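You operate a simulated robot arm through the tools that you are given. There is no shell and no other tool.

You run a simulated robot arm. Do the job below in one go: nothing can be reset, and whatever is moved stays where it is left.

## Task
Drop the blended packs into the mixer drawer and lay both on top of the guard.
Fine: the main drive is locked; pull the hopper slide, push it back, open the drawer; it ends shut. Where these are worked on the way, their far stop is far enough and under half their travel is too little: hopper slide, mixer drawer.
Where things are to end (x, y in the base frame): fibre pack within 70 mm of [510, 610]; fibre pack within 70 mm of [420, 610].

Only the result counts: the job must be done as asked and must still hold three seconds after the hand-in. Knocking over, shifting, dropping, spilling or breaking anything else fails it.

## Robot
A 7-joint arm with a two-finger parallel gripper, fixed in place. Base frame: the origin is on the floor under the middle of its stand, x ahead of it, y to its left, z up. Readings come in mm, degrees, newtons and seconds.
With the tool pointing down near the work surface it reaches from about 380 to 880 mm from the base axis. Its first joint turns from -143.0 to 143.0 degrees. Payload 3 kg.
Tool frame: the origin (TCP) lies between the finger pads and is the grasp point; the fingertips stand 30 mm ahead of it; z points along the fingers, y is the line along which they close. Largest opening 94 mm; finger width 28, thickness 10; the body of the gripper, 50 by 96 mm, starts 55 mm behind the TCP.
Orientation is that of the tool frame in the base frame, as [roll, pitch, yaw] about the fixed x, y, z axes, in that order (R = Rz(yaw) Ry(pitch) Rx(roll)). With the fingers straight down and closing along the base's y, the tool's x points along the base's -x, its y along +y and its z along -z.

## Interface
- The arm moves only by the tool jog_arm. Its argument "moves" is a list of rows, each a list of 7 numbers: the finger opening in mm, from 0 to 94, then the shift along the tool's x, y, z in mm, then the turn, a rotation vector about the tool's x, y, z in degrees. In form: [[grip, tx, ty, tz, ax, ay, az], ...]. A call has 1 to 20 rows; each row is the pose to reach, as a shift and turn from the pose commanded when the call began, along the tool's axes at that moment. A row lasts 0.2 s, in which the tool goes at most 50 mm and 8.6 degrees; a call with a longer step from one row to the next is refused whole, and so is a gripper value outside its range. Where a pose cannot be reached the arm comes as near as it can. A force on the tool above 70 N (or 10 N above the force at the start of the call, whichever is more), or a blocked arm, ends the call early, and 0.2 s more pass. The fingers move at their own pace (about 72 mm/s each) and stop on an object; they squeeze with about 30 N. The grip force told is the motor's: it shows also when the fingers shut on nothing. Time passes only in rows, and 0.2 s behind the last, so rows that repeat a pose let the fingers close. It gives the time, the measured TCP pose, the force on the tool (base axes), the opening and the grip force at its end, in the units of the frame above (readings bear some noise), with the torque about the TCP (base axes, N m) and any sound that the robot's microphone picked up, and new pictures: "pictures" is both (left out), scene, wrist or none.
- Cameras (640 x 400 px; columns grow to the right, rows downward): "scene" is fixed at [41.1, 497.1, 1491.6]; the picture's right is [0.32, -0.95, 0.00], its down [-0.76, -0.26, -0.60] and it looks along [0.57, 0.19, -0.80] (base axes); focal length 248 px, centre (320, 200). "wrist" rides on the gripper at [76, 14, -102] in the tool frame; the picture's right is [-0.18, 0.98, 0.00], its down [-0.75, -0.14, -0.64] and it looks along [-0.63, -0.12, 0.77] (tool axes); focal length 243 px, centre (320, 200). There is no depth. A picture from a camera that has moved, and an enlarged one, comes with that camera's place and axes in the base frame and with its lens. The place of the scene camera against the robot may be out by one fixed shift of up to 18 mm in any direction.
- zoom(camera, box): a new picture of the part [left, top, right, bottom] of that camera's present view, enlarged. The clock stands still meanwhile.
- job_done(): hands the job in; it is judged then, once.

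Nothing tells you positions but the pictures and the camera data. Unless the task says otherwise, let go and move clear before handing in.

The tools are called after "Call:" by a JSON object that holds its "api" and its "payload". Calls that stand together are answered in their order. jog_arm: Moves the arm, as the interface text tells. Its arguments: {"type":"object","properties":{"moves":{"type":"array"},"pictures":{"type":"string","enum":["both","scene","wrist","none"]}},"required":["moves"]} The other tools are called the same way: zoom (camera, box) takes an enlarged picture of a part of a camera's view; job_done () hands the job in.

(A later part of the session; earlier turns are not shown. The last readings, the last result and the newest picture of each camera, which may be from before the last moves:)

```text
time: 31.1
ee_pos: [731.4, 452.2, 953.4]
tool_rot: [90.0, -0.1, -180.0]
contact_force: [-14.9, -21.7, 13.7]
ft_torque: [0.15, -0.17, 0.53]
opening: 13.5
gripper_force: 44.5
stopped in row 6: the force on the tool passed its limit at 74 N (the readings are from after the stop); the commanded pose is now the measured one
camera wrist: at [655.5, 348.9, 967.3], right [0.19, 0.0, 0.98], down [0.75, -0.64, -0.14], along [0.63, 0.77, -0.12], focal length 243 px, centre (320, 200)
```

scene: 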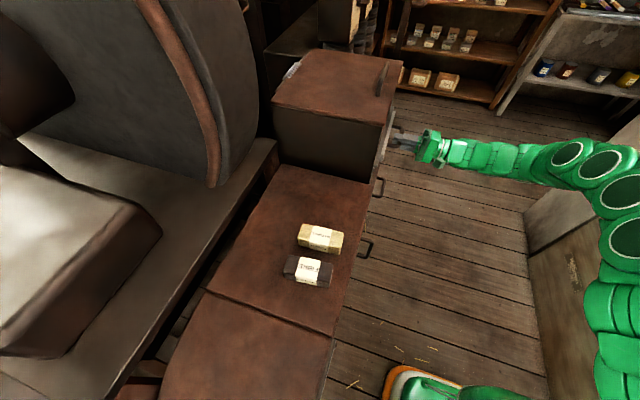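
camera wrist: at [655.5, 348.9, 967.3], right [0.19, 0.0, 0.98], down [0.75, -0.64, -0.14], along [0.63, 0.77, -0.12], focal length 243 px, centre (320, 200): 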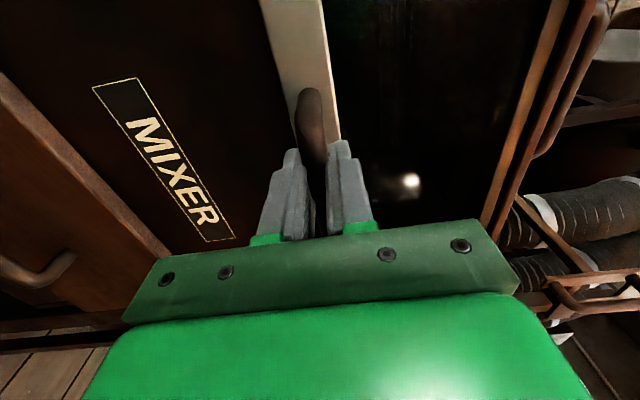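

The slide is seated against its inner stop. I release it, back away, and drop down in front of the drawer handle.

Call:
{"api": "jog_arm", "payload": {"moves": [[54, 0, 0, -1, 0, 0, 0], [54, 0, 0, -1, 0, 0, 0], [54, 0, 0, -1, 0, 0, 0], [54, 0, 0, -20, 0, 0, 0], [54, 0, 0, -50, 0, 0, 0], [54, 0, 0, -85, 0, 0, 0], [54, 0, 0, -120, 0, 0, 0], [54, 0, -40, -140, 0, 0, 0], [54, 0, -85, -145, 0, 0, 0], [54, 0, -130, -145, 0, 0, 0], [54, 0, -175, -145, 0, 0, 0], [54, 0, -220, -145, 0, 0, 0], [54, 0, -267, -145, 0, 0, 0]], "pictures": "both"}}

```text
time: 33.9
ee_pos: [730.6, 306.2, 685.3]
tool_rot: [90.0, 0.0, 180.0]
contact_force: [0.3, 0.2, 1.3]
ft_torque: [0.0, -0.01, 0.02]
opening: 54.0
gripper_force: 0.1
camera wrist: at [654.2, 203.4, 699.8], right [0.19, 0.0, 0.98], down [0.75, -0.64, -0.14], along [0.63, 0.77, -0.12], focal length 243 px, centre (320, 200)
```

scene: 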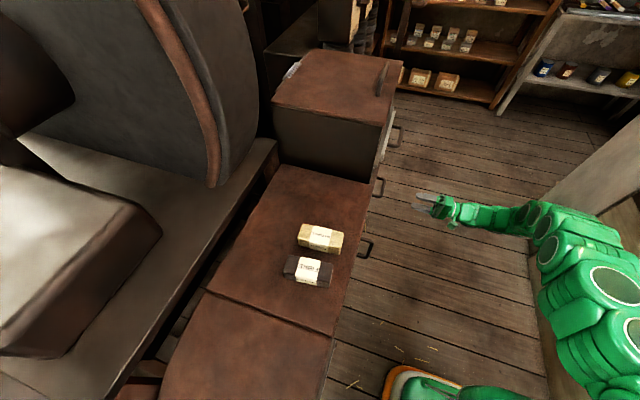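
wrist: 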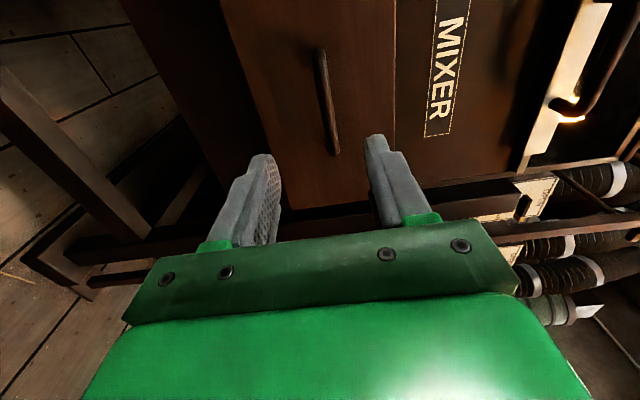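

The drawer handle bar is between the fingers at about z≈690. I advance on it.

Call:
{"api": "jog_arm", "payload": {"moves": [[54, 0, 4.5, 25, 0, 0, 0], [54, 0, 4.5, 50, 0, 0, 0], [54, 0, 4.5, 75, 0, 0, 0], [54, 0, 4.5, 100, 0, 0, 0], [54, 0, 4.5, 120, 0, 0, 0]], "pictures": "wrist"}}

Call:
{"api": "zoom", "payload": {"camera": "wrist", "box": [220, 60, 420, 250]}}

```text
time: 35.1
ee_pos: [731.7, 426.8, 689.4]
tool_rot: [90.1, 0.0, 180.0]
contact_force: [0.4, -0.1, 0.5]
ft_torque: [-0.02, 0.02, -0.01]
opening: 53.9
gripper_force: 0.1
camera wrist: at [655.5, 323.3, 702.8], right [0.19, 0.0, 0.98], down [0.75, -0.64, -0.14], along [0.63, 0.77, -0.12], focal length 243 px, centre (320, 200)
```

wrist: 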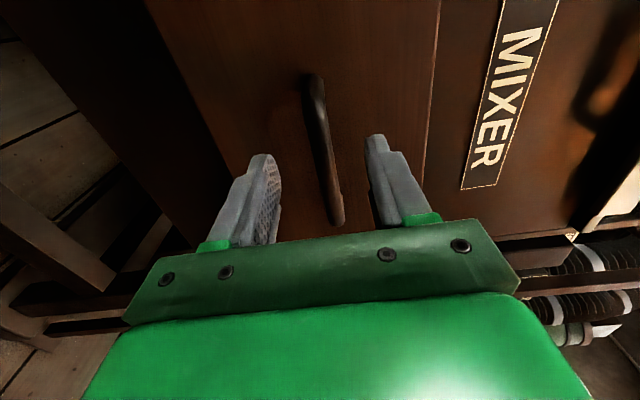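

```text
2.11 times, centred on (320, 155) of wrist
camera zoom: at [655.5, 323.3, 702.8], right [0.19, 0.0, 0.98], down [0.75, -0.64, -0.14], along [0.63, 0.77, -0.12], focal length 511 px, centre (320, 295)
```

zoom: 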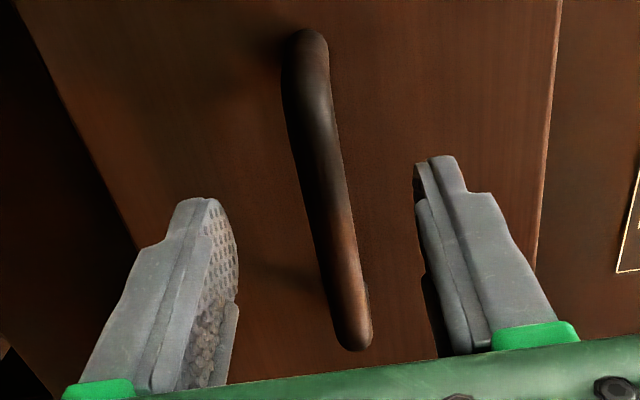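

Call:
{"api": "jog_arm", "payload": {"moves": [[54, 0, 0, 10, 0, 0, 0], [54, 0, 0, 20, 0, 0, 0], [54, 0, 0, 30, 0, 0, 0], [54, 0, 0, 30, 0, 0, 0], [0, 0, 0, 30, 0, 0, 0], [0, 0, 0, 30, 0, 0, 0], [0, 0, 0, 30, 0, 0, 0], [0, 0, 0, 30, 0, 0, 0]], "pictures": "wrist"}}

```text
time: 36.9
ee_pos: [732.2, 456.4, 689.0]
tool_rot: [90.0, 0.0, 179.9]
contact_force: [-4.7, -13.2, 2.8]
ft_torque: [-0.02, -0.23, 0.45]
opening: 13.8
gripper_force: 44.5
camera wrist: at [655.4, 353.0, 704.5], right [0.19, 0.0, 0.98], down [0.75, -0.64, -0.14], along [0.63, 0.77, -0.12], focal length 243 px, centre (320, 200)
```

wrist: 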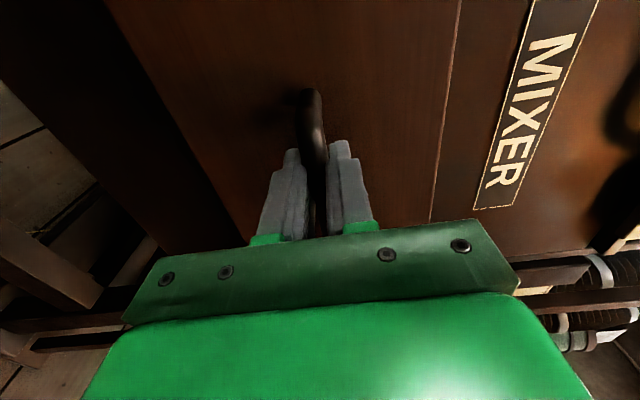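

The drawer bar is gripped. I now pull the drawer out gently.

Call:
{"api": "jog_arm", "payload": {"moves": [[0, 0, 0, -4, 0, 0, 0], [0, 0, 0, -10, 0, 0, 0], [0, 0, 0, -18, 0, 0, 0], [0, 0, 0, -27, 0, 0, 0], [0, 0, 0, -36, 0, 0, 0], [0, 0, 0, -45, 0, 0, 0], [0, 0, 0, -54, 0, 0, 0], [0, 0, 0, -63, 0, 0, 0], [0, 0, 0, -72, 0, 0, 0], [0, 0, 0, -81, 0, 0, 0], [0, 0, 0, -90, 0, 0, 0]], "pictures": "both"}}

```text
time: 39.3
ee_pos: [732.2, 366.8, 689.9]
tool_rot: [90.1, -0.1, -180.0]
contact_force: [13.2, 0.1, -26.4]
ft_torque: [-0.18, -0.11, 0.11]
opening: 13.9
gripper_force: 45.3
camera wrist: at [655.4, 264.6, 704.6], right [0.19, 0.0, 0.98], down [0.75, -0.64, -0.14], along [0.63, 0.77, -0.12], focal length 243 px, centre (320, 200)
```

scene: 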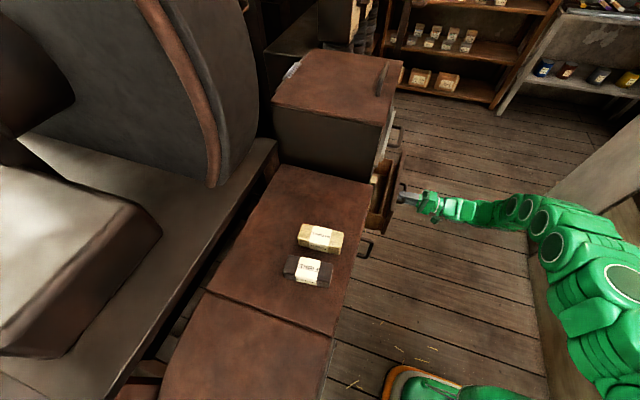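
wrist: 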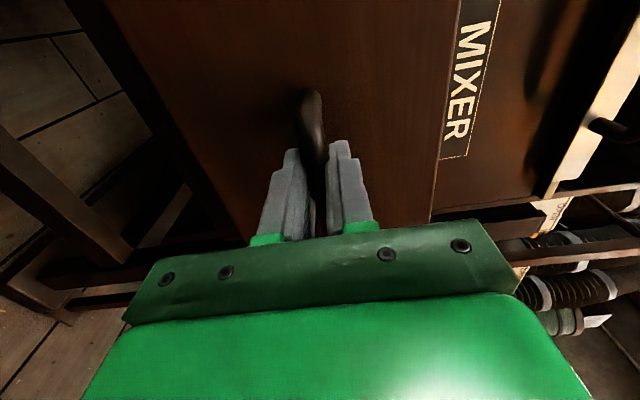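

The drawer is opening and a pack is already visible at its left side. I continue pulling.

Call:
{"api": "jog_arm", "payload": {"moves": [[0, 0, -1, -6, 0, 0, 0], [0, 0, -1, -15, 0, 0, 0], [0, 0, -1, -24, 0, 0, 0], [0, 0, -1, -33, 0, 0, 0], [0, 0, -1, -42, 0, 0, 0], [0, 0, -1, -51, 0, 0, 0], [0, 0, -1, -60, 0, 0, 0], [0, 0, -1, -69, 0, 0, 0], [0, 0, -1, -78, 0, 0, 0], [0, 0, -1, -87, 0, 0, 0], [0, 0, -1, -96, 0, 0, 0]], "pictures": "both"}}

```text
time: 41.7
ee_pos: [730.8, 272.3, 690.7]
tool_rot: [90.0, -0.1, 180.0]
contact_force: [5.0, 0.7, 8.4]
ft_torque: [0.14, -0.1, -1.15]
opening: 13.8
gripper_force: 44.8
camera wrist: at [655.3, 168.4, 704.3], right [0.19, 0.0, 0.98], down [0.75, -0.64, -0.14], along [0.63, 0.77, -0.12], focal length 243 px, centre (320, 200)
```

scene: 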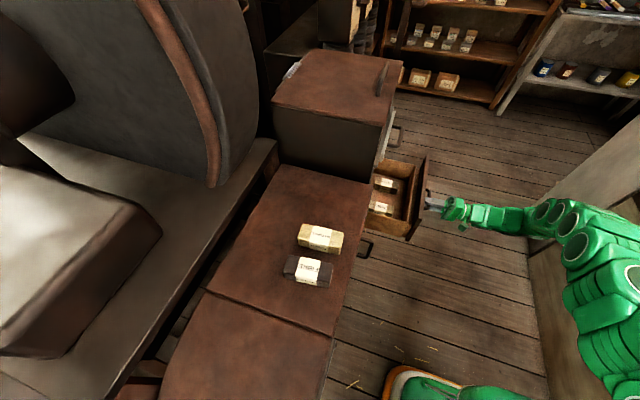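
wrist: 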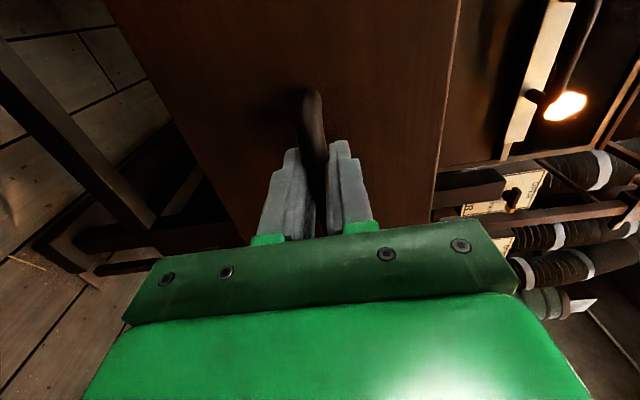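

Both packs lie in the drawer. I keep pulling slowly to its stop.

Call:
{"api": "jog_arm", "payload": {"moves": [[0, 0, 0, -6, 0, 0, 0], [0, 0, 0, -13, 0, 0, 0], [0, 0, 0, -20, 0, 0, 0], [0, 0, 0, -27, 0, 0, 0], [0, 0, 0, -34, 0, 0, 0], [0, 0, 0, -41, 0, 0, 0]], "pictures": "scene"}}

Call:
{"api": "zoom", "payload": {"camera": "scene", "box": [340, 130, 480, 270]}}

```text
time: 43.1
ee_pos: [731.3, 230.5, 690.1]
tool_rot: [90.0, 0.0, 179.9]
contact_force: [19.2, 0.5, 11.9]
ft_torque: [0.05, -0.09, 0.58]
opening: 13.7
gripper_force: 45.3
```

scene: 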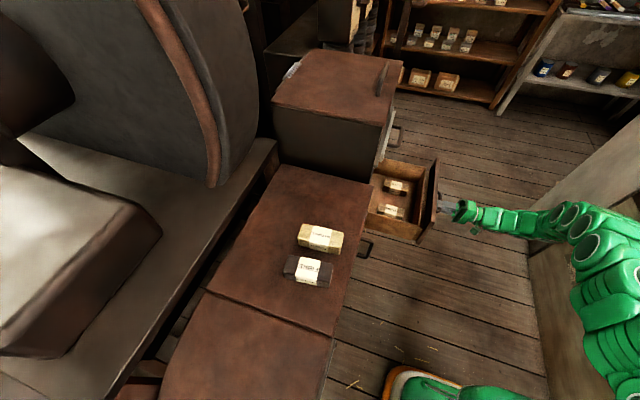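

```text
2.86 times, centred on (410, 200) of scene
camera zoom: at [41.1, 497.1, 1491.6], right [0.32, -0.95, 0.0], down [-0.76, -0.26, -0.6], along [0.57, 0.19, -0.8], focal length 709 px, centre (63, 200)
```

zoom: 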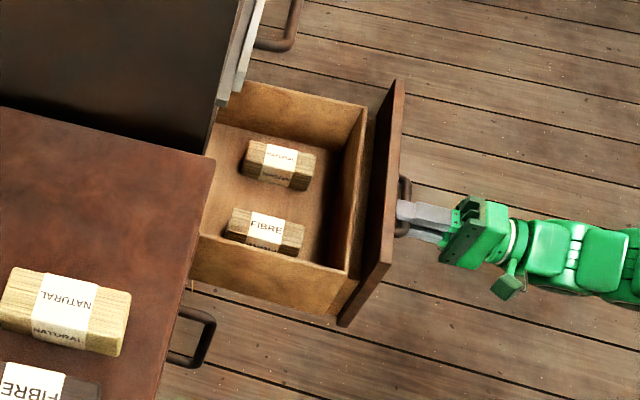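

Two packs lie flat in the drawer, one labelled FIBRE (nearer) and one NATURAL. I pull further until the stop.

Call:
{"api": "jog_arm", "payload": {"moves": [[0, 0, 0, -5, 0, 0, 0], [0, 0, 0, -10, 0, 0, 0], [0, 0, 0, -15, 0, 0, 0], [0, 0, 0, -20, 0, 0, 0], [0, 0, 0, -25, 0, 0, 0], [0, 0, 0, -30, 0, 0, 0]], "pictures": "scene"}}

Call:
{"api": "zoom", "payload": {"camera": "scene", "box": [340, 130, 480, 270]}}

```text
time: 44.5
ee_pos: [731.7, 199.6, 689.5]
tool_rot: [90.0, 0.0, -179.9]
contact_force: [9.9, 1.0, 33.3]
ft_torque: [0.37, -0.01, -0.99]
opening: 13.9
gripper_force: 44.6
```

scene: 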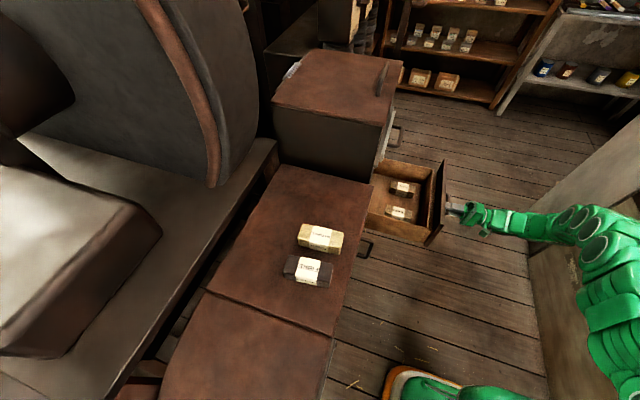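

```text
2.86 times, centred on (410, 200) of scene
camera zoom: at [41.1, 497.1, 1491.6], right [0.32, -0.95, 0.0], down [-0.76, -0.26, -0.6], along [0.57, 0.19, -0.8], focal length 709 px, centre (63, 200)
```

zoom: 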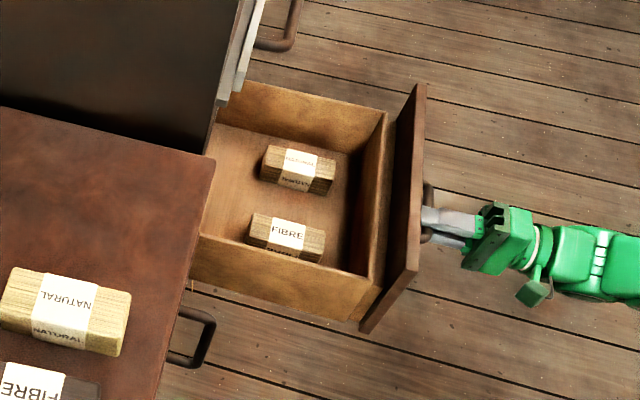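

Call:
{"api": "jog_arm", "payload": {"moves": [[0, 0, 1, -5, 0, 0, 0], [0, 0, 1, -10, 0, 0, 0], [0, 0, 1, -15, 0, 0, 0], [0, 0, 1, -20, 0, 0, 0], [0, 0, 1, -25, 0, 0, 0], [0, 0, 1, -30, 0, 0, 0]], "pictures": "scene"}}

Call:
{"api": "zoom", "payload": {"camera": "scene", "box": [340, 130, 480, 270]}}

```text
time: 45.9
ee_pos: [729.5, 168.0, 688.7]
tool_rot: [90.2, -0.2, 179.8]
contact_force: [0.9, 0.5, 0.2]
ft_torque: [-0.03, 0.01, 0.01]
opening: 0.2
gripper_force: 33.4
```

scene: 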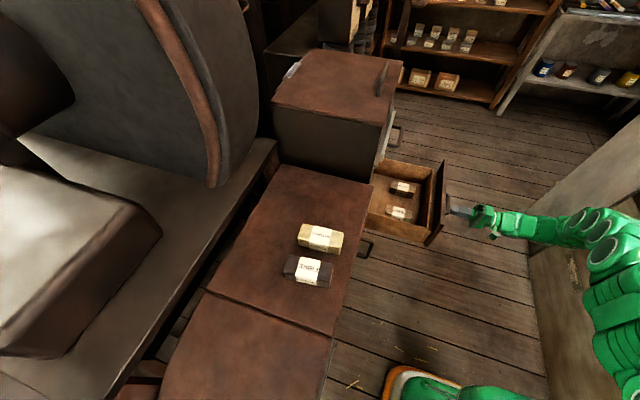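

```text
2.86 times, centred on (410, 200) of scene
camera zoom: at [41.1, 497.1, 1491.6], right [0.32, -0.95, 0.0], down [-0.76, -0.26, -0.6], along [0.57, 0.19, -0.8], focal length 709 px, centre (63, 200)
```

zoom: 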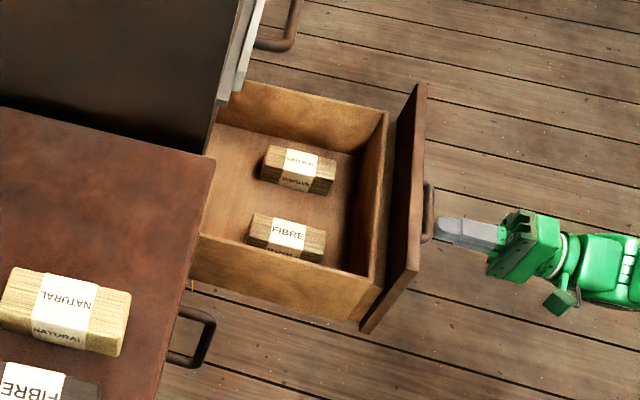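

The grip slid off as the drawer met its far stop at about 258 mm of travel, and the packs stayed put inside. I back off, rise clear, then turn the tool downward to look into the drawer.

Call:
{"api": "jog_arm", "payload": {"moves": [[0, 0, 0, -20, 0, 0, 0], [0, 0, 0, -45, 0, 0, 0], [20, 0, 30, -60, 0, 0, 0], [40, 0, 70, -60, 0, 0, 0], [60, 0, 110, -60, 0, 0, 0], [94, 0, 150, -60, 0, 0, 0], [94, 0, 190, -60, 0, 0, 0], [94, 0, 230, -60, 0, 0, 0], [94, 0, 270, -60, 0, 0, 0], [94, 0, 300, -60, 0, 0, 0]], "pictures": "none"}}

Call:
{"api": "jog_arm", "payload": {"moves": [[94, 0, 0, 0, 4.62, 4.62, -4.62], [94, 0, 0, 0, 9.24, 9.24, -9.24], [94, 0, 0, 0, 13.86, 13.86, -13.86], [94, 0, 0, 0, 18.48, 18.48, -18.48], [94, 0, 0, 0, 23.1, 23.1, -23.1], [94, 0, 0, 0, 27.7, 27.7, -27.7], [94, 0, 0, 0, 32.3, 32.3, -32.3], [94, 0, 0, 0, 36.95, 36.95, -36.95], [94, 0, 0, 0, 41.6, 41.6, -41.6], [94, 0, 0, 0, 46.2, 46.2, -46.2], [94, 0, 0, 0, 50.8, 50.8, -50.8], [94, 0, 0, 0, 55.4, 55.4, -55.4], [94, 0, 0, 0, 60, 60, -60], [94, 0, 0, 0, 64.65, 64.65, -64.65], [94, 0, 0, 0, 69.28, 69.28, -69.28]], "pictures": "both"}}

```text
time: 48.1
ee_pos: [733.2, 112.2, 991.9]
tool_rot: [90.1, -0.1, 179.9]
contact_force: [0.2, -0.5, -0.5]
ft_torque: [-0.02, -0.04, 0.02]
opening: 94.1
gripper_force: 0.1
```

```text
time: 51.3
ee_pos: [732.0, 111.5, 990.6]
tool_rot: [179.9, -0.2, -89.9]
contact_force: [0.2, 0.4, 0.0]
ft_torque: [-0.01, -0.01, 0.01]
opening: 93.9
gripper_force: 0.2
camera wrist: at [717.9, 34.6, 1093.1], right [-0.98, 0.18, 0.0], down [0.14, 0.76, 0.64], along [0.12, 0.63, -0.77], focal length 243 px, centre (320, 200)
```

scene: 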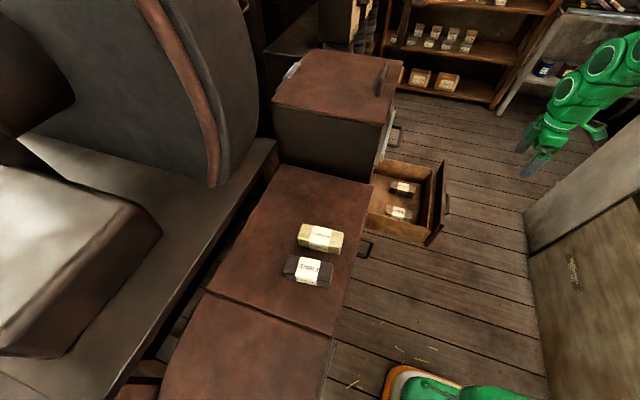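
wrist: 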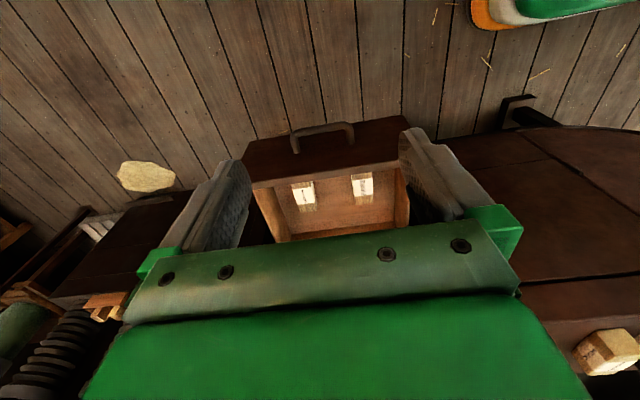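

Call:
{"api": "zoom", "payload": {"camera": "wrist", "box": [230, 110, 430, 250]}}

Call:
{"api": "zoom", "payload": {"camera": "scene", "box": [350, 140, 450, 250]}}

```text
2.86 times, centred on (330, 180) of wrist
camera zoom: at [717.9, 34.6, 1093.1], right [-0.98, 0.18, 0.0], down [0.14, 0.76, 0.64], along [0.12, 0.63, -0.77], focal length 693 px, centre (291, 257)
```

zoom: 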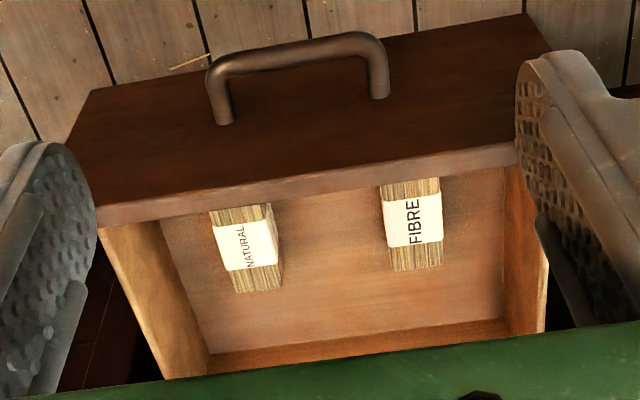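

```text
3.64 times, centred on (400, 195) of scene
camera zoom: at [41.1, 497.1, 1491.6], right [0.32, -0.95, 0.0], down [-0.76, -0.26, -0.6], along [0.57, 0.19, -0.8], focal length 902 px, centre (29, 218)
```

zoom: 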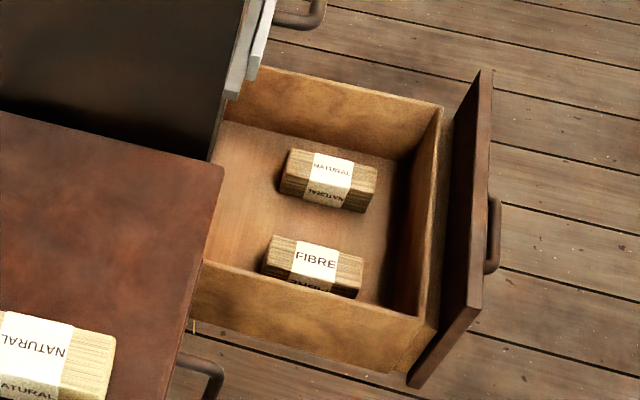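

I measure the drawer packs' tops at z≈656. The FIBRE one is centred near (683, 373) and the NATURAL one near (819, 372), both with the long axis along y. I move above the FIBRE pack first.

Call:
{"api": "jog_arm", "payload": {"moves": [[94, -26, 5, 18, 0, 0, 0], [94, -52, 10, 36, 0, 0, 0], [94, -78, 15, 54, 0, 0, 0], [94, -104, 20, 72, 0, 0, 0], [94, -130, 25, 90, 0, 0, 0], [94, -156, 30, 108, 0, 0, 0], [94, -182, 35, 126, 0, 0, 0], [94, -208, 40, 144, 0, 0, 0], [94, -235, 45, 162, 0, 0, 0], [94, -261, 49, 180, 0, 0, 0]], "pictures": "both"}}

```text
time: 53.5
ee_pos: [681.0, 371.9, 808.8]
tool_rot: [179.9, 0.0, -90.0]
contact_force: [0.8, 0.1, -0.5]
ft_torque: [0.01, 0.01, 0.0]
opening: 94.0
gripper_force: 0.1
camera wrist: at [666.2, 294.6, 911.8], right [-0.98, 0.18, 0.0], down [0.14, 0.75, 0.64], along [0.12, 0.63, -0.77], focal length 243 px, centre (320, 200)
```

scene: 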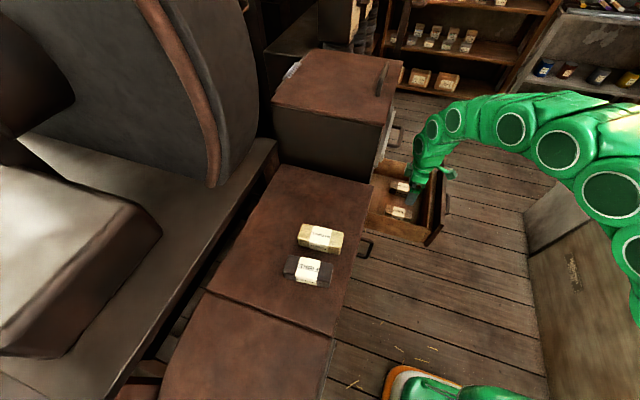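
wrist: 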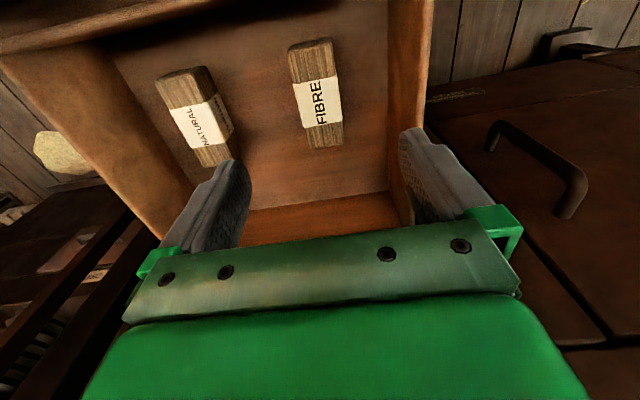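

Call:
{"api": "zoom", "payload": {"camera": "scene", "box": [360, 80, 520, 250]}}

Call:
{"api": "zoom", "payload": {"camera": "wrist", "box": [120, 0, 440, 240]}}

```text
2.35 times, centred on (440, 165) of scene
camera zoom: at [41.1, 497.1, 1491.6], right [0.32, -0.95, 0.0], down [-0.76, -0.26, -0.6], along [0.57, 0.19, -0.8], focal length 584 px, centre (38, 282)
```

zoom: 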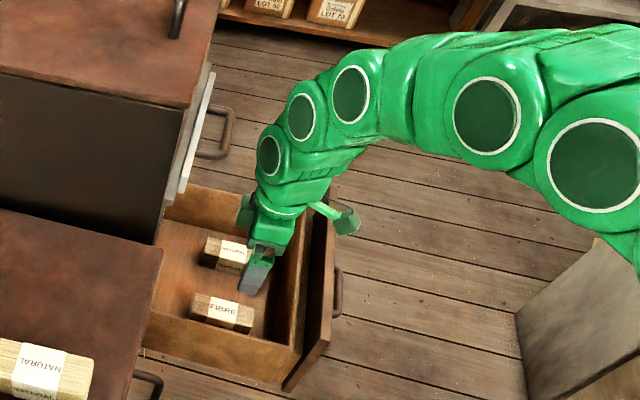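

```text
1.67 times, centred on (280, 120) of wrist
camera zoom: at [666.2, 294.6, 911.8], right [-0.98, 0.18, 0.0], down [0.14, 0.75, 0.64], along [0.12, 0.63, -0.77], focal length 404 px, centre (387, 333)
```

zoom: 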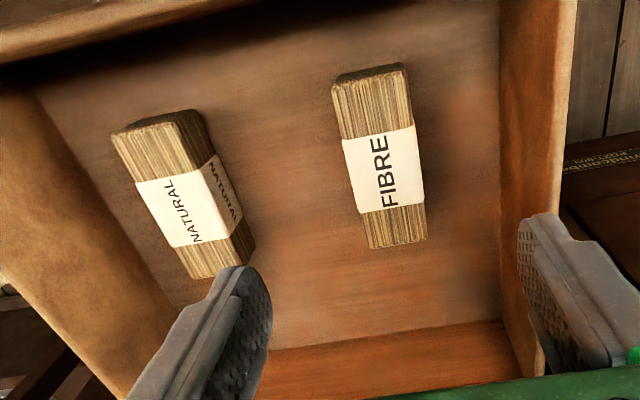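

The path is clear and the FIBRE pack is centred at about (683, 377), aligned with y. I descend over it with the fingers straddling along x.

Call:
{"api": "jog_arm", "payload": {"moves": [[70, -3, -2, 25, 0, 0, 0], [70, -3, -2, 50, 0, 0, 0], [70, -3, -2, 75, 0, 0, 0], [70, -3, -2, 100, 0, 0, 0], [70, -3, -2, 115, 0, 0, 0]], "pictures": "both"}}

Call:
{"api": "zoom", "payload": {"camera": "wrist", "box": [180, 0, 480, 240]}}

```text
time: 54.7
ee_pos: [683.8, 375.7, 694.6]
tool_rot: [179.9, 0.0, -90.0]
contact_force: [0.5, -0.8, 0.5]
ft_torque: [0.01, 0.01, 0.01]
opening: 70.2
gripper_force: 0.0
camera wrist: at [669.7, 297.9, 797.9], right [-0.98, 0.18, 0.0], down [0.14, 0.75, 0.64], along [0.12, 0.63, -0.77], focal length 243 px, centre (320, 200)
```

scene: 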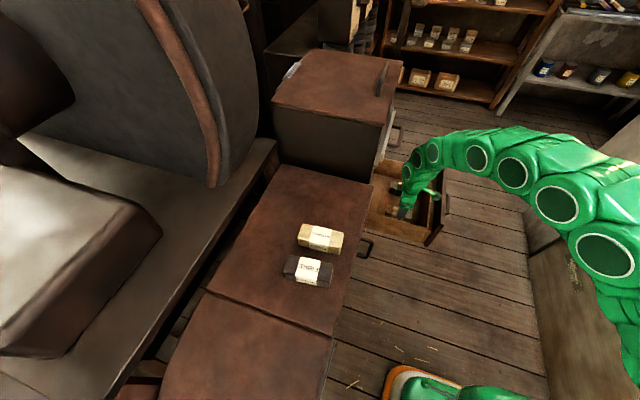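
wrist: 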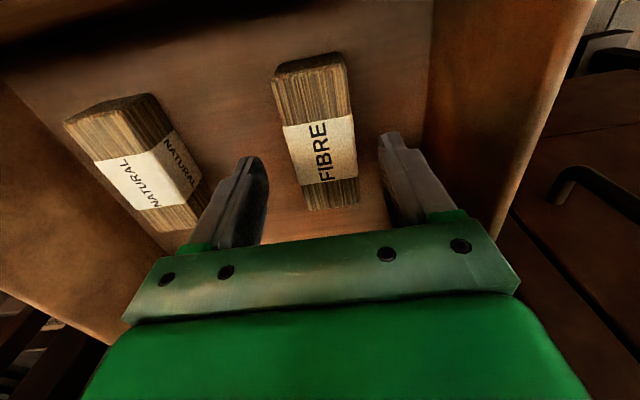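

```text
1.67 times, centred on (330, 120) of wrist
camera zoom: at [669.7, 297.9, 797.9], right [-0.98, 0.18, 0.0], down [0.14, 0.75, 0.64], along [0.12, 0.63, -0.77], focal length 404 px, centre (303, 333)
```

zoom: 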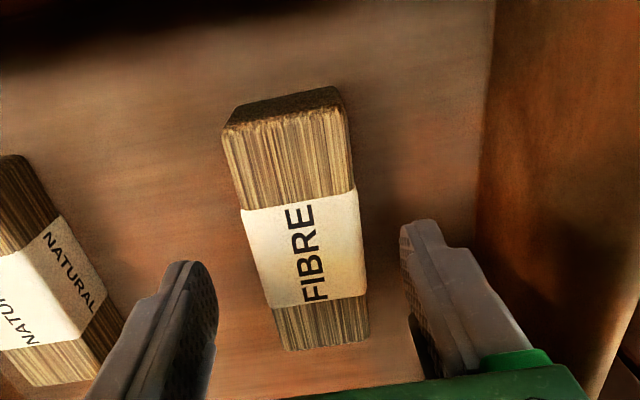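

The fingers are well aligned on both sides of the pack. I lower another 37 mm, keeping the tips just above the drawer floor, and close.

Call:
{"api": "jog_arm", "payload": {"moves": [[64, 0, 1, 12, 0, 0, 0], [64, 0, 1, 22, 0, 0, 0], [64, 0, 1, 30, 0, 0, 0], [64, 0, 1, 37, 0, 0, 0], [64, 0, 1, 37, 0, 0, 0], [0, 0, 1, 37, 0, 0, 0], [0, 0, 1, 37, 0, 0, 0], [0, 0, 1, 37, 0, 0, 0], [0, 0, 1, 37, 0, 0, 0]], "pictures": "wrist"}}

```text
time: 56.7
ee_pos: [682.9, 375.1, 658.0]
tool_rot: [179.9, 0.0, -90.0]
contact_force: [-0.7, 0.0, -0.1]
ft_torque: [0.01, -0.03, -0.04]
opening: 43.3
gripper_force: 29.6
camera wrist: at [669.6, 297.6, 759.8], right [-0.98, 0.18, 0.0], down [0.14, 0.75, 0.64], along [0.12, 0.63, -0.77], focal length 243 px, centre (320, 200)
```

wrist: 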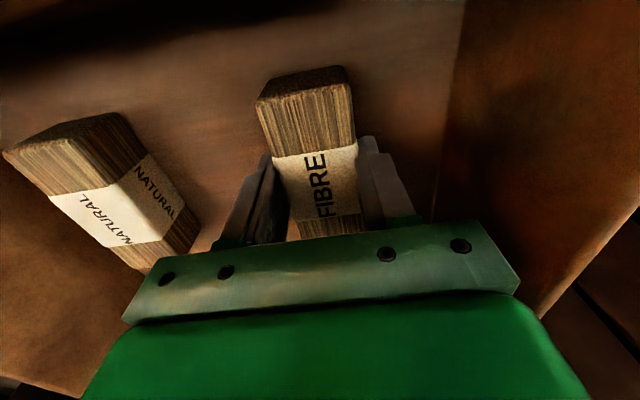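

The pack is gripped at 43 mm wide. I lift it gently and check the hold.

Call:
{"api": "jog_arm", "payload": {"moves": [[0, 0, 0, -5, 0, 0, 0], [0, 0, 0, -12, 0, 0, 0], [0, 0, 0, -22, 0, 0, 0], [0, 0, 0, -35, 0, 0, 0], [0, 0, 0, -50, 0, 0, 0], [0, 0, 0, -65, 0, 0, 0], [0, 0, 0, -85, 0, 0, 0], [0, 0, 0, -105, 0, 0, 0], [0, 0, 0, -130, 0, 0, 0], [0, 0, 0, -155, 0, 0, 0]], "pictures": "both"}}

```text
time: 58.9
ee_pos: [683.6, 375.7, 811.9]
tool_rot: [180.0, -0.1, -90.0]
contact_force: [-0.4, -0.1, -1.3]
ft_torque: [0.0, 0.0, 0.04]
opening: 43.4
gripper_force: 30.1
camera wrist: at [669.5, 298.7, 915.2], right [-0.98, 0.18, 0.0], down [0.14, 0.75, 0.64], along [0.12, 0.63, -0.77], focal length 243 px, centre (320, 200)
```

scene: 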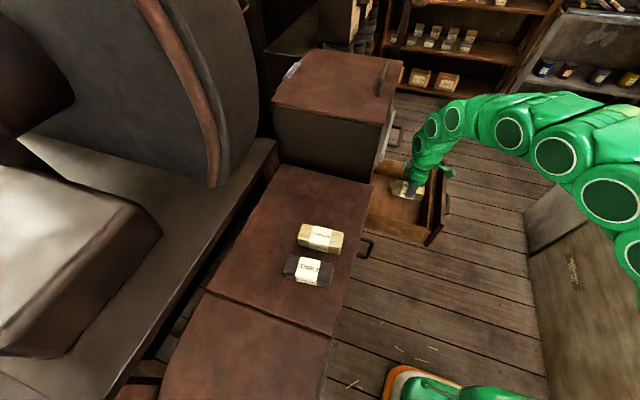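
wrist: 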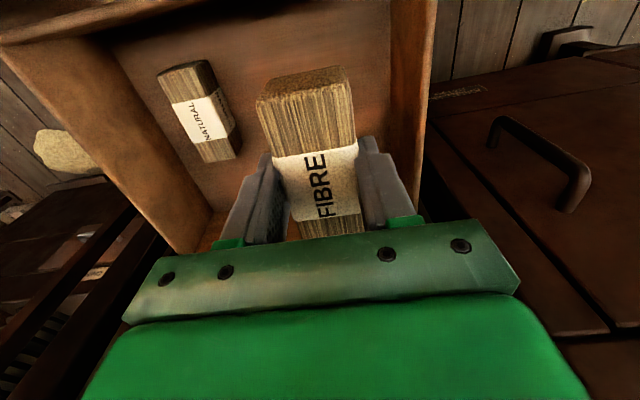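

The hold is good. I draw back toward −y, rise clear of the slide handle, then swing over to the guard while turning the pack so it lies along x.

Call:
{"api": "jog_arm", "payload": {"moves": [[0, 20, 0, -5, 0, 0, 0], [0, 45, 0, -15, 0, 0, 0], [0, 70, 0, -40, 0, 0, 0], [0, 75, 0, -70, 0, 0, 0], [0, 75, 0, -100, 0, 0, 0], [0, 75, 0, -130, 0, 0, 0], [0, 75, 0, -160, 0, 0, 0], [0, 75, 0, -190, 0, 0, 0], [0, 75, 0, -220, 0, 0, 0], [0, 75, 0, -250, 0, 0, 0]], "pictures": "none"}}

Call:
{"api": "jog_arm", "payload": {"moves": [[0, -6.7, 18.2, 0, 0, 0, 7.5], [0, -13.3, 36.4, 0, 0, 0, 15], [0, -20, 54.6, 0, 0, 0, 22.5], [0, -26.7, 72.8, 0, 0, 0, 30], [0, -33.3, 91, 0, 0, 0, 37.5], [0, -40, 109, 0, 0, 0, 45], [0, -46.7, 127, 0, 0, 0, 52.5], [0, -53.3, 145, 0, 0, 0, 60], [0, -60, 164, 0, 0, 0, 67.5], [0, -66.7, 182, 0, 0, 0, 75], [0, -73.3, 200, 0, 0, 0, 82.5], [0, -80, 219, 0, 0, 0, 90]], "pictures": "both"}}

```text
time: 61.1
ee_pos: [684.1, 301.2, 1063.3]
tool_rot: [179.9, -0.1, -90.0]
contact_force: [-0.3, -0.6, -2.3]
ft_torque: [0.05, -0.01, -0.01]
opening: 43.2
gripper_force: 29.9
```

```text
time: 63.7
ee_pos: [463.2, 381.1, 1064.6]
tool_rot: [180.0, 0.0, 179.9]
contact_force: [0.0, -0.3, -0.6]
ft_torque: [-0.01, -0.02, 0.03]
opening: 43.1
gripper_force: 30.2
camera wrist: at [387.8, 394.8, 1167.3], right [0.19, 0.98, 0.0], down [0.75, -0.14, 0.64], along [0.63, -0.12, -0.77], focal length 243 px, centre (320, 200)
```

scene: 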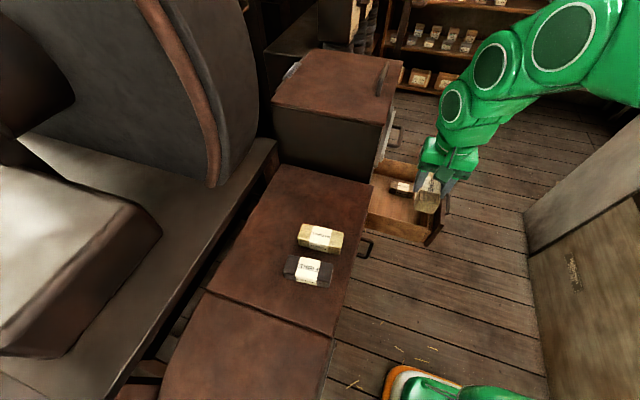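
wrist: 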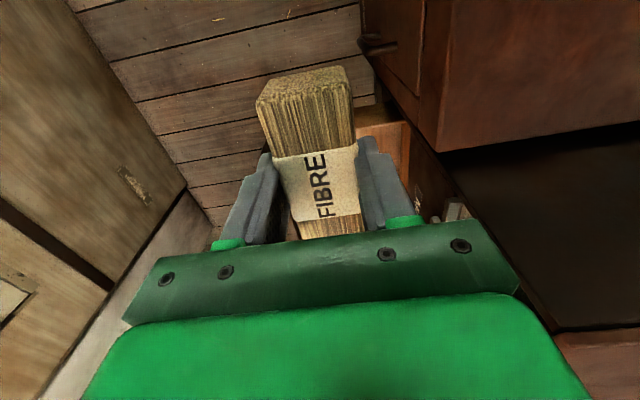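

The pack is turned along x and still held. Now I move over the guard at the rear of the two slots.

Call:
{"api": "jog_arm", "payload": {"moves": [[0, -1, 35, 0, 0, 0, 0], [0, -1, 70, 0, 0, 0, 0], [0, -1, 105, 0, 0, 0, 0], [0, -1, 140, 0, 0, 0, 0], [0, -1, 175, 0, 0, 0, 0], [0, -1, 210, 0, 0, 0, 0], [0, -1, 240, 0, 0, 0, 0], [0, -1, 265, 0, 0, 0, 0]], "pictures": "both"}}

```text
time: 65.5
ee_pos: [467.8, 646.0, 1064.9]
tool_rot: [-179.9, -0.1, 179.9]
contact_force: [-0.6, -0.6, -0.7]
ft_torque: [0.04, -0.01, -0.01]
opening: 43.0
gripper_force: 29.4
camera wrist: at [391.1, 659.3, 1167.1], right [0.19, 0.98, 0.0], down [0.75, -0.14, 0.64], along [0.63, -0.12, -0.77], focal length 243 px, centre (320, 200)
```

scene: 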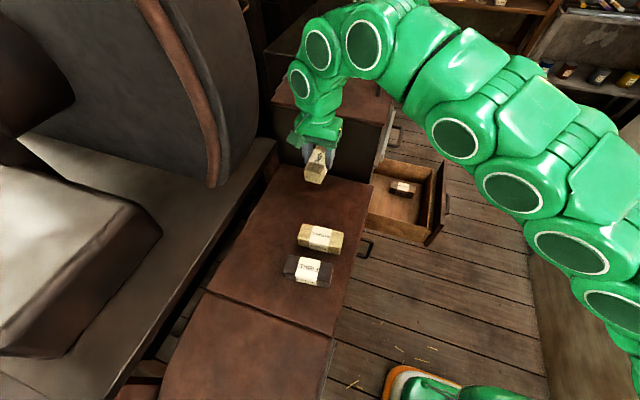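
wrist: 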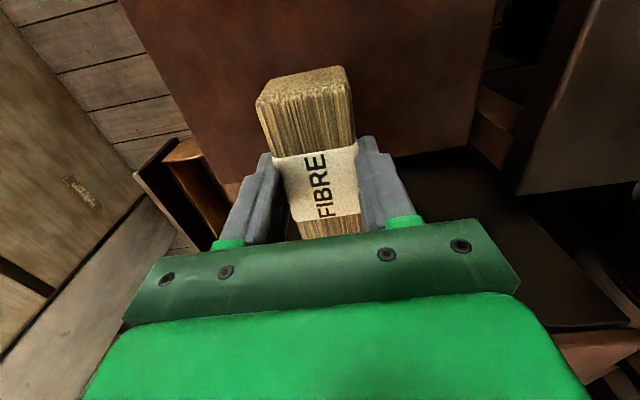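

There is ample guard surface beneath, with the hopper wall at x≈546. I lower the pack to just above the guard.

Call:
{"api": "jog_arm", "payload": {"moves": [[0, 2, 0, 15, 0, 0, 0], [0, 4, 0, 30, 0, 0, 0], [0, 4, 0, 45, 0, 0, 0], [0, 4, 0, 60, 0, 0, 0], [0, 4, 0, 72, 0, 0, 0], [0, 4, 0, 82, 0, 0, 0]], "pictures": "both"}}

Call:
{"api": "zoom", "payload": {"camera": "scene", "box": [260, 120, 380, 240]}}

```text
time: 66.9
ee_pos: [464.1, 645.2, 981.0]
tool_rot: [-179.9, -0.1, 180.0]
contact_force: [0.0, -0.1, -0.6]
ft_torque: [-0.01, -0.01, -0.01]
opening: 43.3
gripper_force: 29.8
camera wrist: at [387.2, 658.6, 1084.0], right [0.18, 0.98, 0.0], down [0.75, -0.14, 0.64], along [0.63, -0.12, -0.77], focal length 243 px, centre (320, 200)
```

scene: 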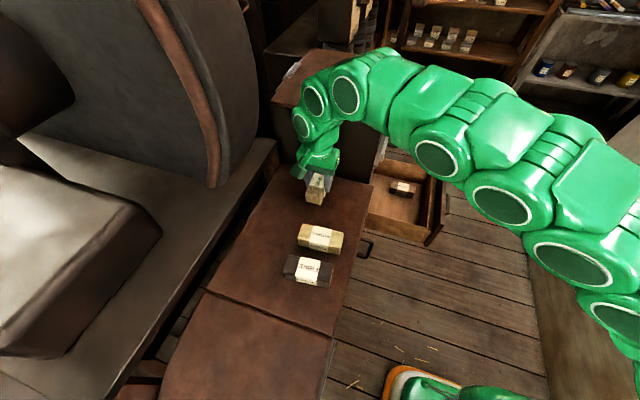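
wrist: 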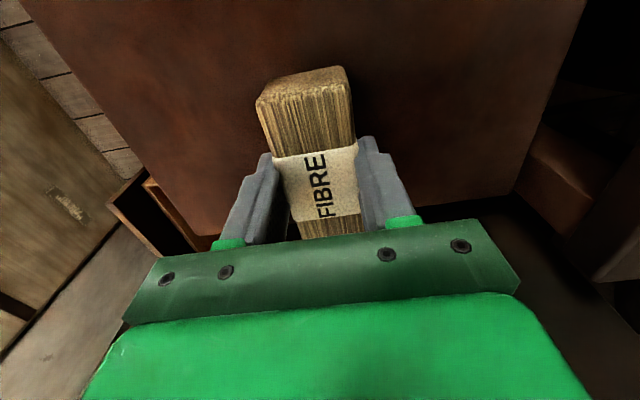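

```text
3.33 times, centred on (320, 180) of scene
camera zoom: at [41.1, 497.1, 1491.6], right [0.32, -0.95, 0.0], down [-0.76, -0.26, -0.6], along [0.57, 0.19, -0.8], focal length 827 px, centre (320, 267)
```

zoom: 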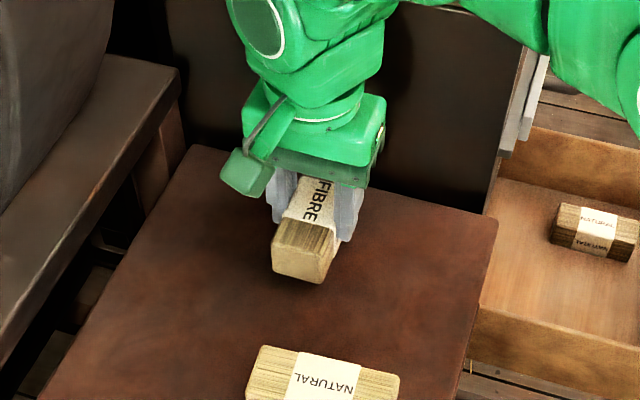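

Call:
{"api": "jog_arm", "payload": {"moves": [[0, 0, 0, 3, 0, 0, 0], [0, 0, 0, 6, 0, 0, 0], [0, 0, 0, 8, 0, 0, 0], [0, 0, 0, 10, 0, 0, 0]], "pictures": "wrist"}}

```text
time: 67.9
ee_pos: [461.3, 645.4, 970.6]
tool_rot: [-180.0, -0.1, -180.0]
contact_force: [0.7, -0.6, -0.4]
ft_torque: [0.01, 0.01, -0.03]
opening: 43.2
gripper_force: 30.4
camera wrist: at [385.8, 658.7, 1073.7], right [0.18, 0.98, 0.0], down [0.75, -0.14, 0.64], along [0.63, -0.12, -0.77], focal length 243 px, centre (320, 200)
```

wrist: 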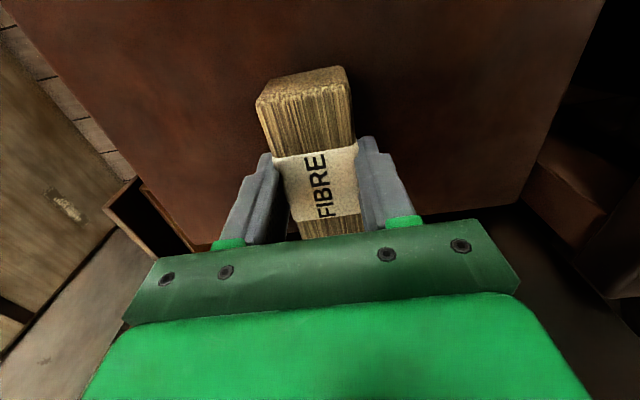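

Call:
{"api": "jog_arm", "payload": {"moves": [[0, 0, 0, 1.5, 0, 0, 0], [0, 0, 0, 3, 0, 0, 0]], "pictures": "none"}}

```text
time: 68.5
ee_pos: [460.8, 644.9, 968.3]
tool_rot: [-180.0, -0.1, -180.0]
contact_force: [0.3, 0.1, -1.2]
ft_torque: [-0.01, 0.01, -0.02]
opening: 43.2
gripper_force: 29.9
```

No contact yet, so I keep lowering in small steps.

Call:
{"api": "jog_arm", "payload": {"moves": [[0, 0, 0, 1.5, 0, 0, 0], [0, 0, 0, 3, 0, 0, 0]], "pictures": "none"}}

```text
time: 69.1
ee_pos: [462.6, 645.9, 966.4]
tool_rot: [179.9, 0.0, -179.9]
contact_force: [-2.4, -0.2, 8.6]
ft_torque: [-0.1, -0.21, -0.01]
opening: 43.0
gripper_force: 29.8
```

There is 8.6 N upward, so the pack is resting on the guard. I open and lift straight off.

Call:
{"api": "jog_arm", "payload": {"moves": [[50, 0, 0, 0, 0, 0, 0], [60, 0, 0, 0, 0, 0, 0], [66, 0, 0, 0, 0, 0, 0], [66, 0, 0, -10, 0, 0, 0], [66, 0, 0, -30, 0, 0, 0], [66, 0, 0, -60, 0, 0, 0], [66, 0, 0, -95, 0, 0, 0]], "pictures": "both"}}

Call:
{"api": "zoom", "payload": {"camera": "scene", "box": [260, 120, 380, 300]}}

```text
time: 70.7
ee_pos: [462.0, 646.0, 1059.4]
tool_rot: [-179.9, -0.1, 179.8]
contact_force: [-0.3, -0.4, 0.1]
ft_torque: [0.06, -0.01, 0.0]
opening: 66.1
gripper_force: 0.1
camera wrist: at [386.1, 659.4, 1163.0], right [0.19, 0.98, 0.0], down [0.75, -0.14, 0.64], along [0.63, -0.12, -0.77], focal length 243 px, centre (320, 200)
```

scene: 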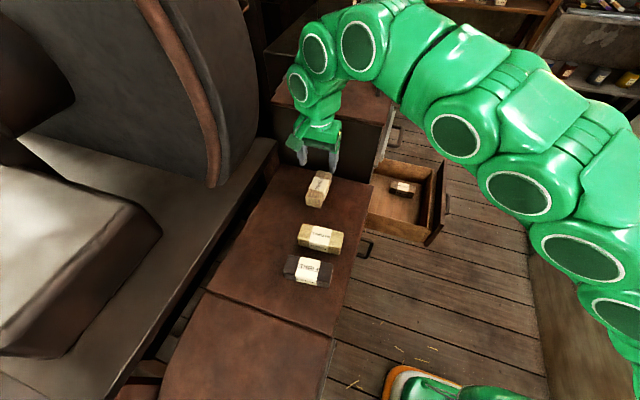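
wrist: 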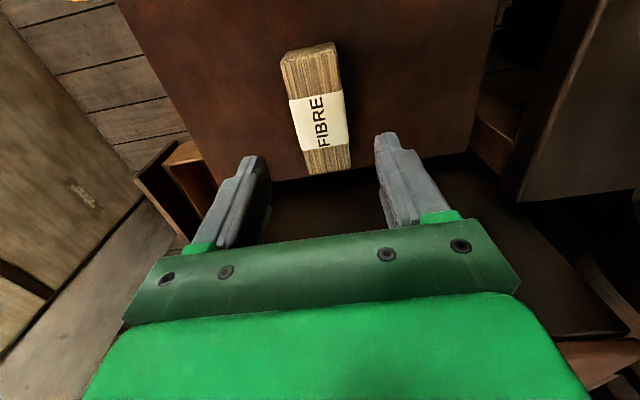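

```text
2.22 times, centred on (320, 210) of scene
camera zoom: at [41.1, 497.1, 1491.6], right [0.32, -0.95, 0.0], down [-0.76, -0.26, -0.6], along [0.57, 0.19, -0.8], focal length 551 px, centre (320, 178)
```

zoom: 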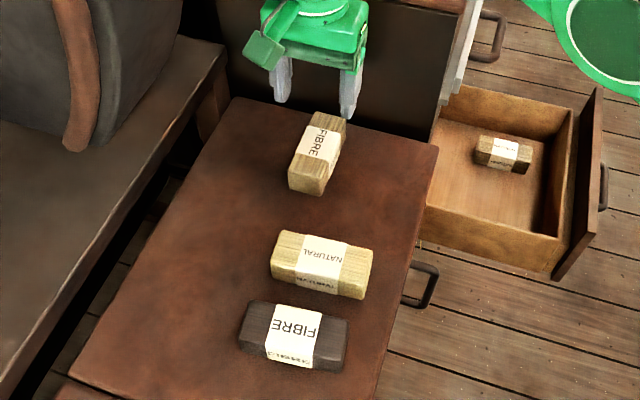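

The first pack lies neatly at about (464, 646). I return by the same route for the second one.

Call:
{"api": "jog_arm", "payload": {"moves": [[66, 0, -35, 0, 0, 0, 0], [66, 0, -75, 0, 0, 0, 0], [66, 0, -115, 0, 0, 0, 0], [66, 0, -155, 0, 0, 0, 0], [66, 0, -195, 0, 0, 0, 0], [66, 0, -235, 0, 0, 0, 0], [66, 0, -265, 0, 0, 0, 0]], "pictures": "none"}}

Call:
{"api": "jog_arm", "payload": {"moves": [[94, -22, -8, 0, 0, 0, -7.5], [94, -44, -16, 0, 0, 0, -15], [94, -66, -24, 0, 0, 0, -22.5], [94, -88, -32, 0, 0, 0, -30], [94, -110, -40, 0, 0, 0, -37.5], [94, -132, -48, 0, 0, 0, -45], [94, -154, -56, 0, 0, 0, -52.5], [94, -176, -64, 0, 0, 0, -60], [94, -198, -72, 0, 0, 0, -67.5], [94, -220, -80, 0, 0, 0, -75], [94, -242, -88, 0, 0, 0, -82.5], [94, -264, -96, 0, 0, 0, -90]], "pictures": "both"}}

```text
time: 72.3
ee_pos: [461.6, 380.2, 1062.9]
tool_rot: [180.0, -0.1, 180.0]
contact_force: [0.5, 1.0, -0.2]
ft_torque: [0.0, -0.01, 0.0]
opening: 65.7
gripper_force: 0.0
```

```text
time: 74.9
ee_pos: [725.8, 284.2, 1058.0]
tool_rot: [180.0, 0.1, -89.9]
contact_force: [-0.9, -0.3, -0.1]
ft_torque: [-0.01, 0.0, -0.02]
opening: 94.0
gripper_force: 0.2
camera wrist: at [711.7, 207.3, 1160.9], right [-0.98, 0.18, 0.0], down [0.14, 0.75, 0.64], along [0.12, 0.63, -0.77], focal length 243 px, centre (320, 200)
```

scene: 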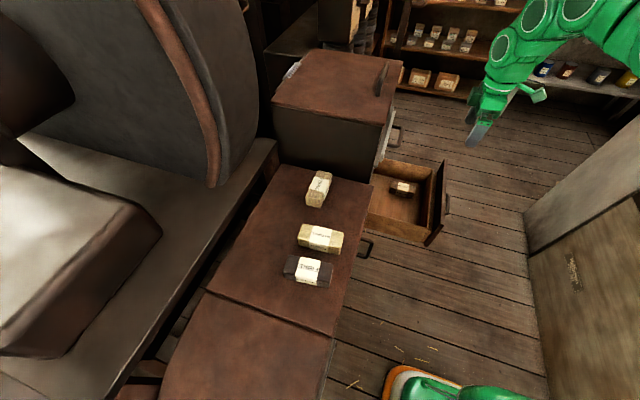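
wrist: 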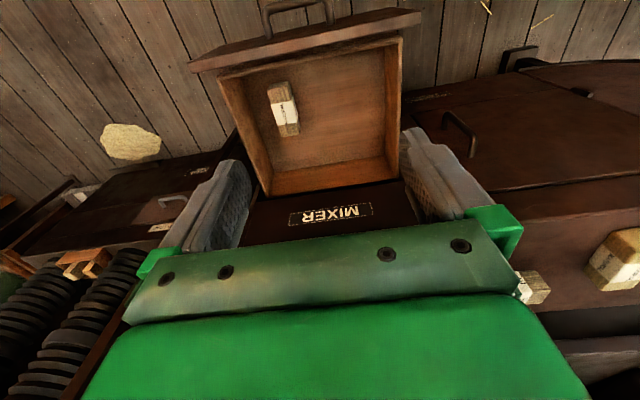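

Call:
{"api": "jog_arm", "payload": {"moves": [[94, -8, -9, 28, 0, 0, 0], [94, -16, -18, 56, 0, 0, 0], [94, -24, -27, 84, 0, 0, 0], [94, -32, -36, 112, 0, 0, 0], [94, -40, -45, 140, 0, 0, 0], [94, -48, -54, 168, 0, 0, 0], [94, -56, -63, 196, 0, 0, 0], [94, -64, -71, 222, 0, 0, 0], [94, -71, -79, 248, 0, 0, 0]], "pictures": "both"}}

Call:
{"api": "zoom", "payload": {"camera": "wrist", "box": [160, 0, 460, 240]}}

```text
time: 76.9
ee_pos: [806.5, 356.4, 813.5]
tool_rot: [180.0, 0.0, -90.1]
contact_force: [0.1, 0.1, 0.3]
ft_torque: [-0.01, 0.0, 0.0]
opening: 94.0
gripper_force: 0.0
camera wrist: at [792.2, 279.0, 914.9], right [-0.98, 0.19, 0.0], down [0.14, 0.75, 0.64], along [0.12, 0.63, -0.77], focal length 243 px, centre (320, 200)
```

scene: 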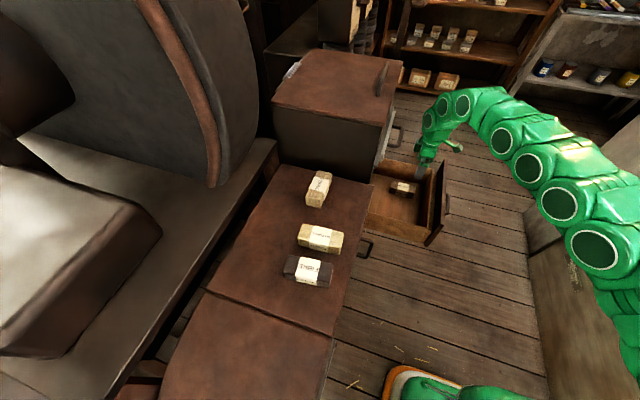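
wrist: 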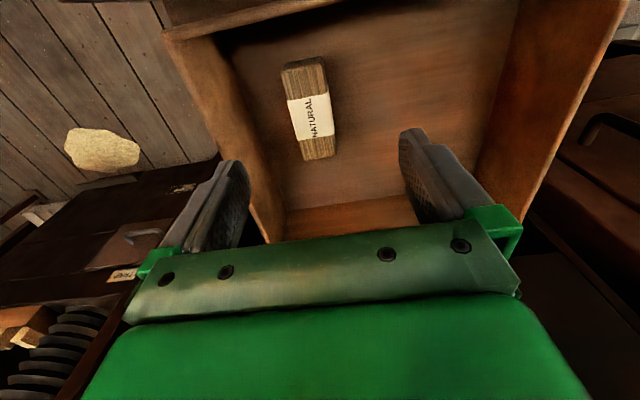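

```text
1.67 times, centred on (310, 120) of wrist
camera zoom: at [792.2, 279.0, 914.9], right [-0.98, 0.19, 0.0], down [0.14, 0.75, 0.64], along [0.12, 0.63, -0.77], focal length 404 px, centre (337, 333)
```

zoom: 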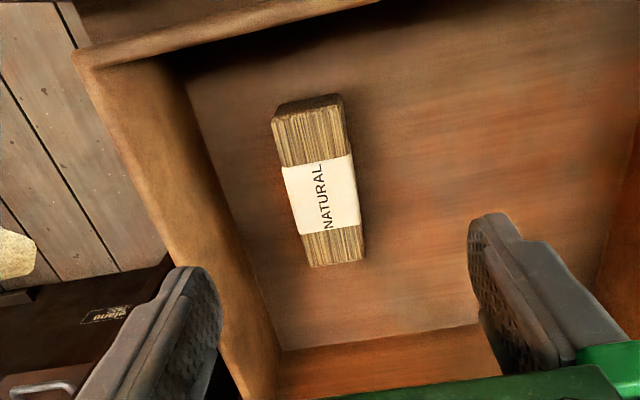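

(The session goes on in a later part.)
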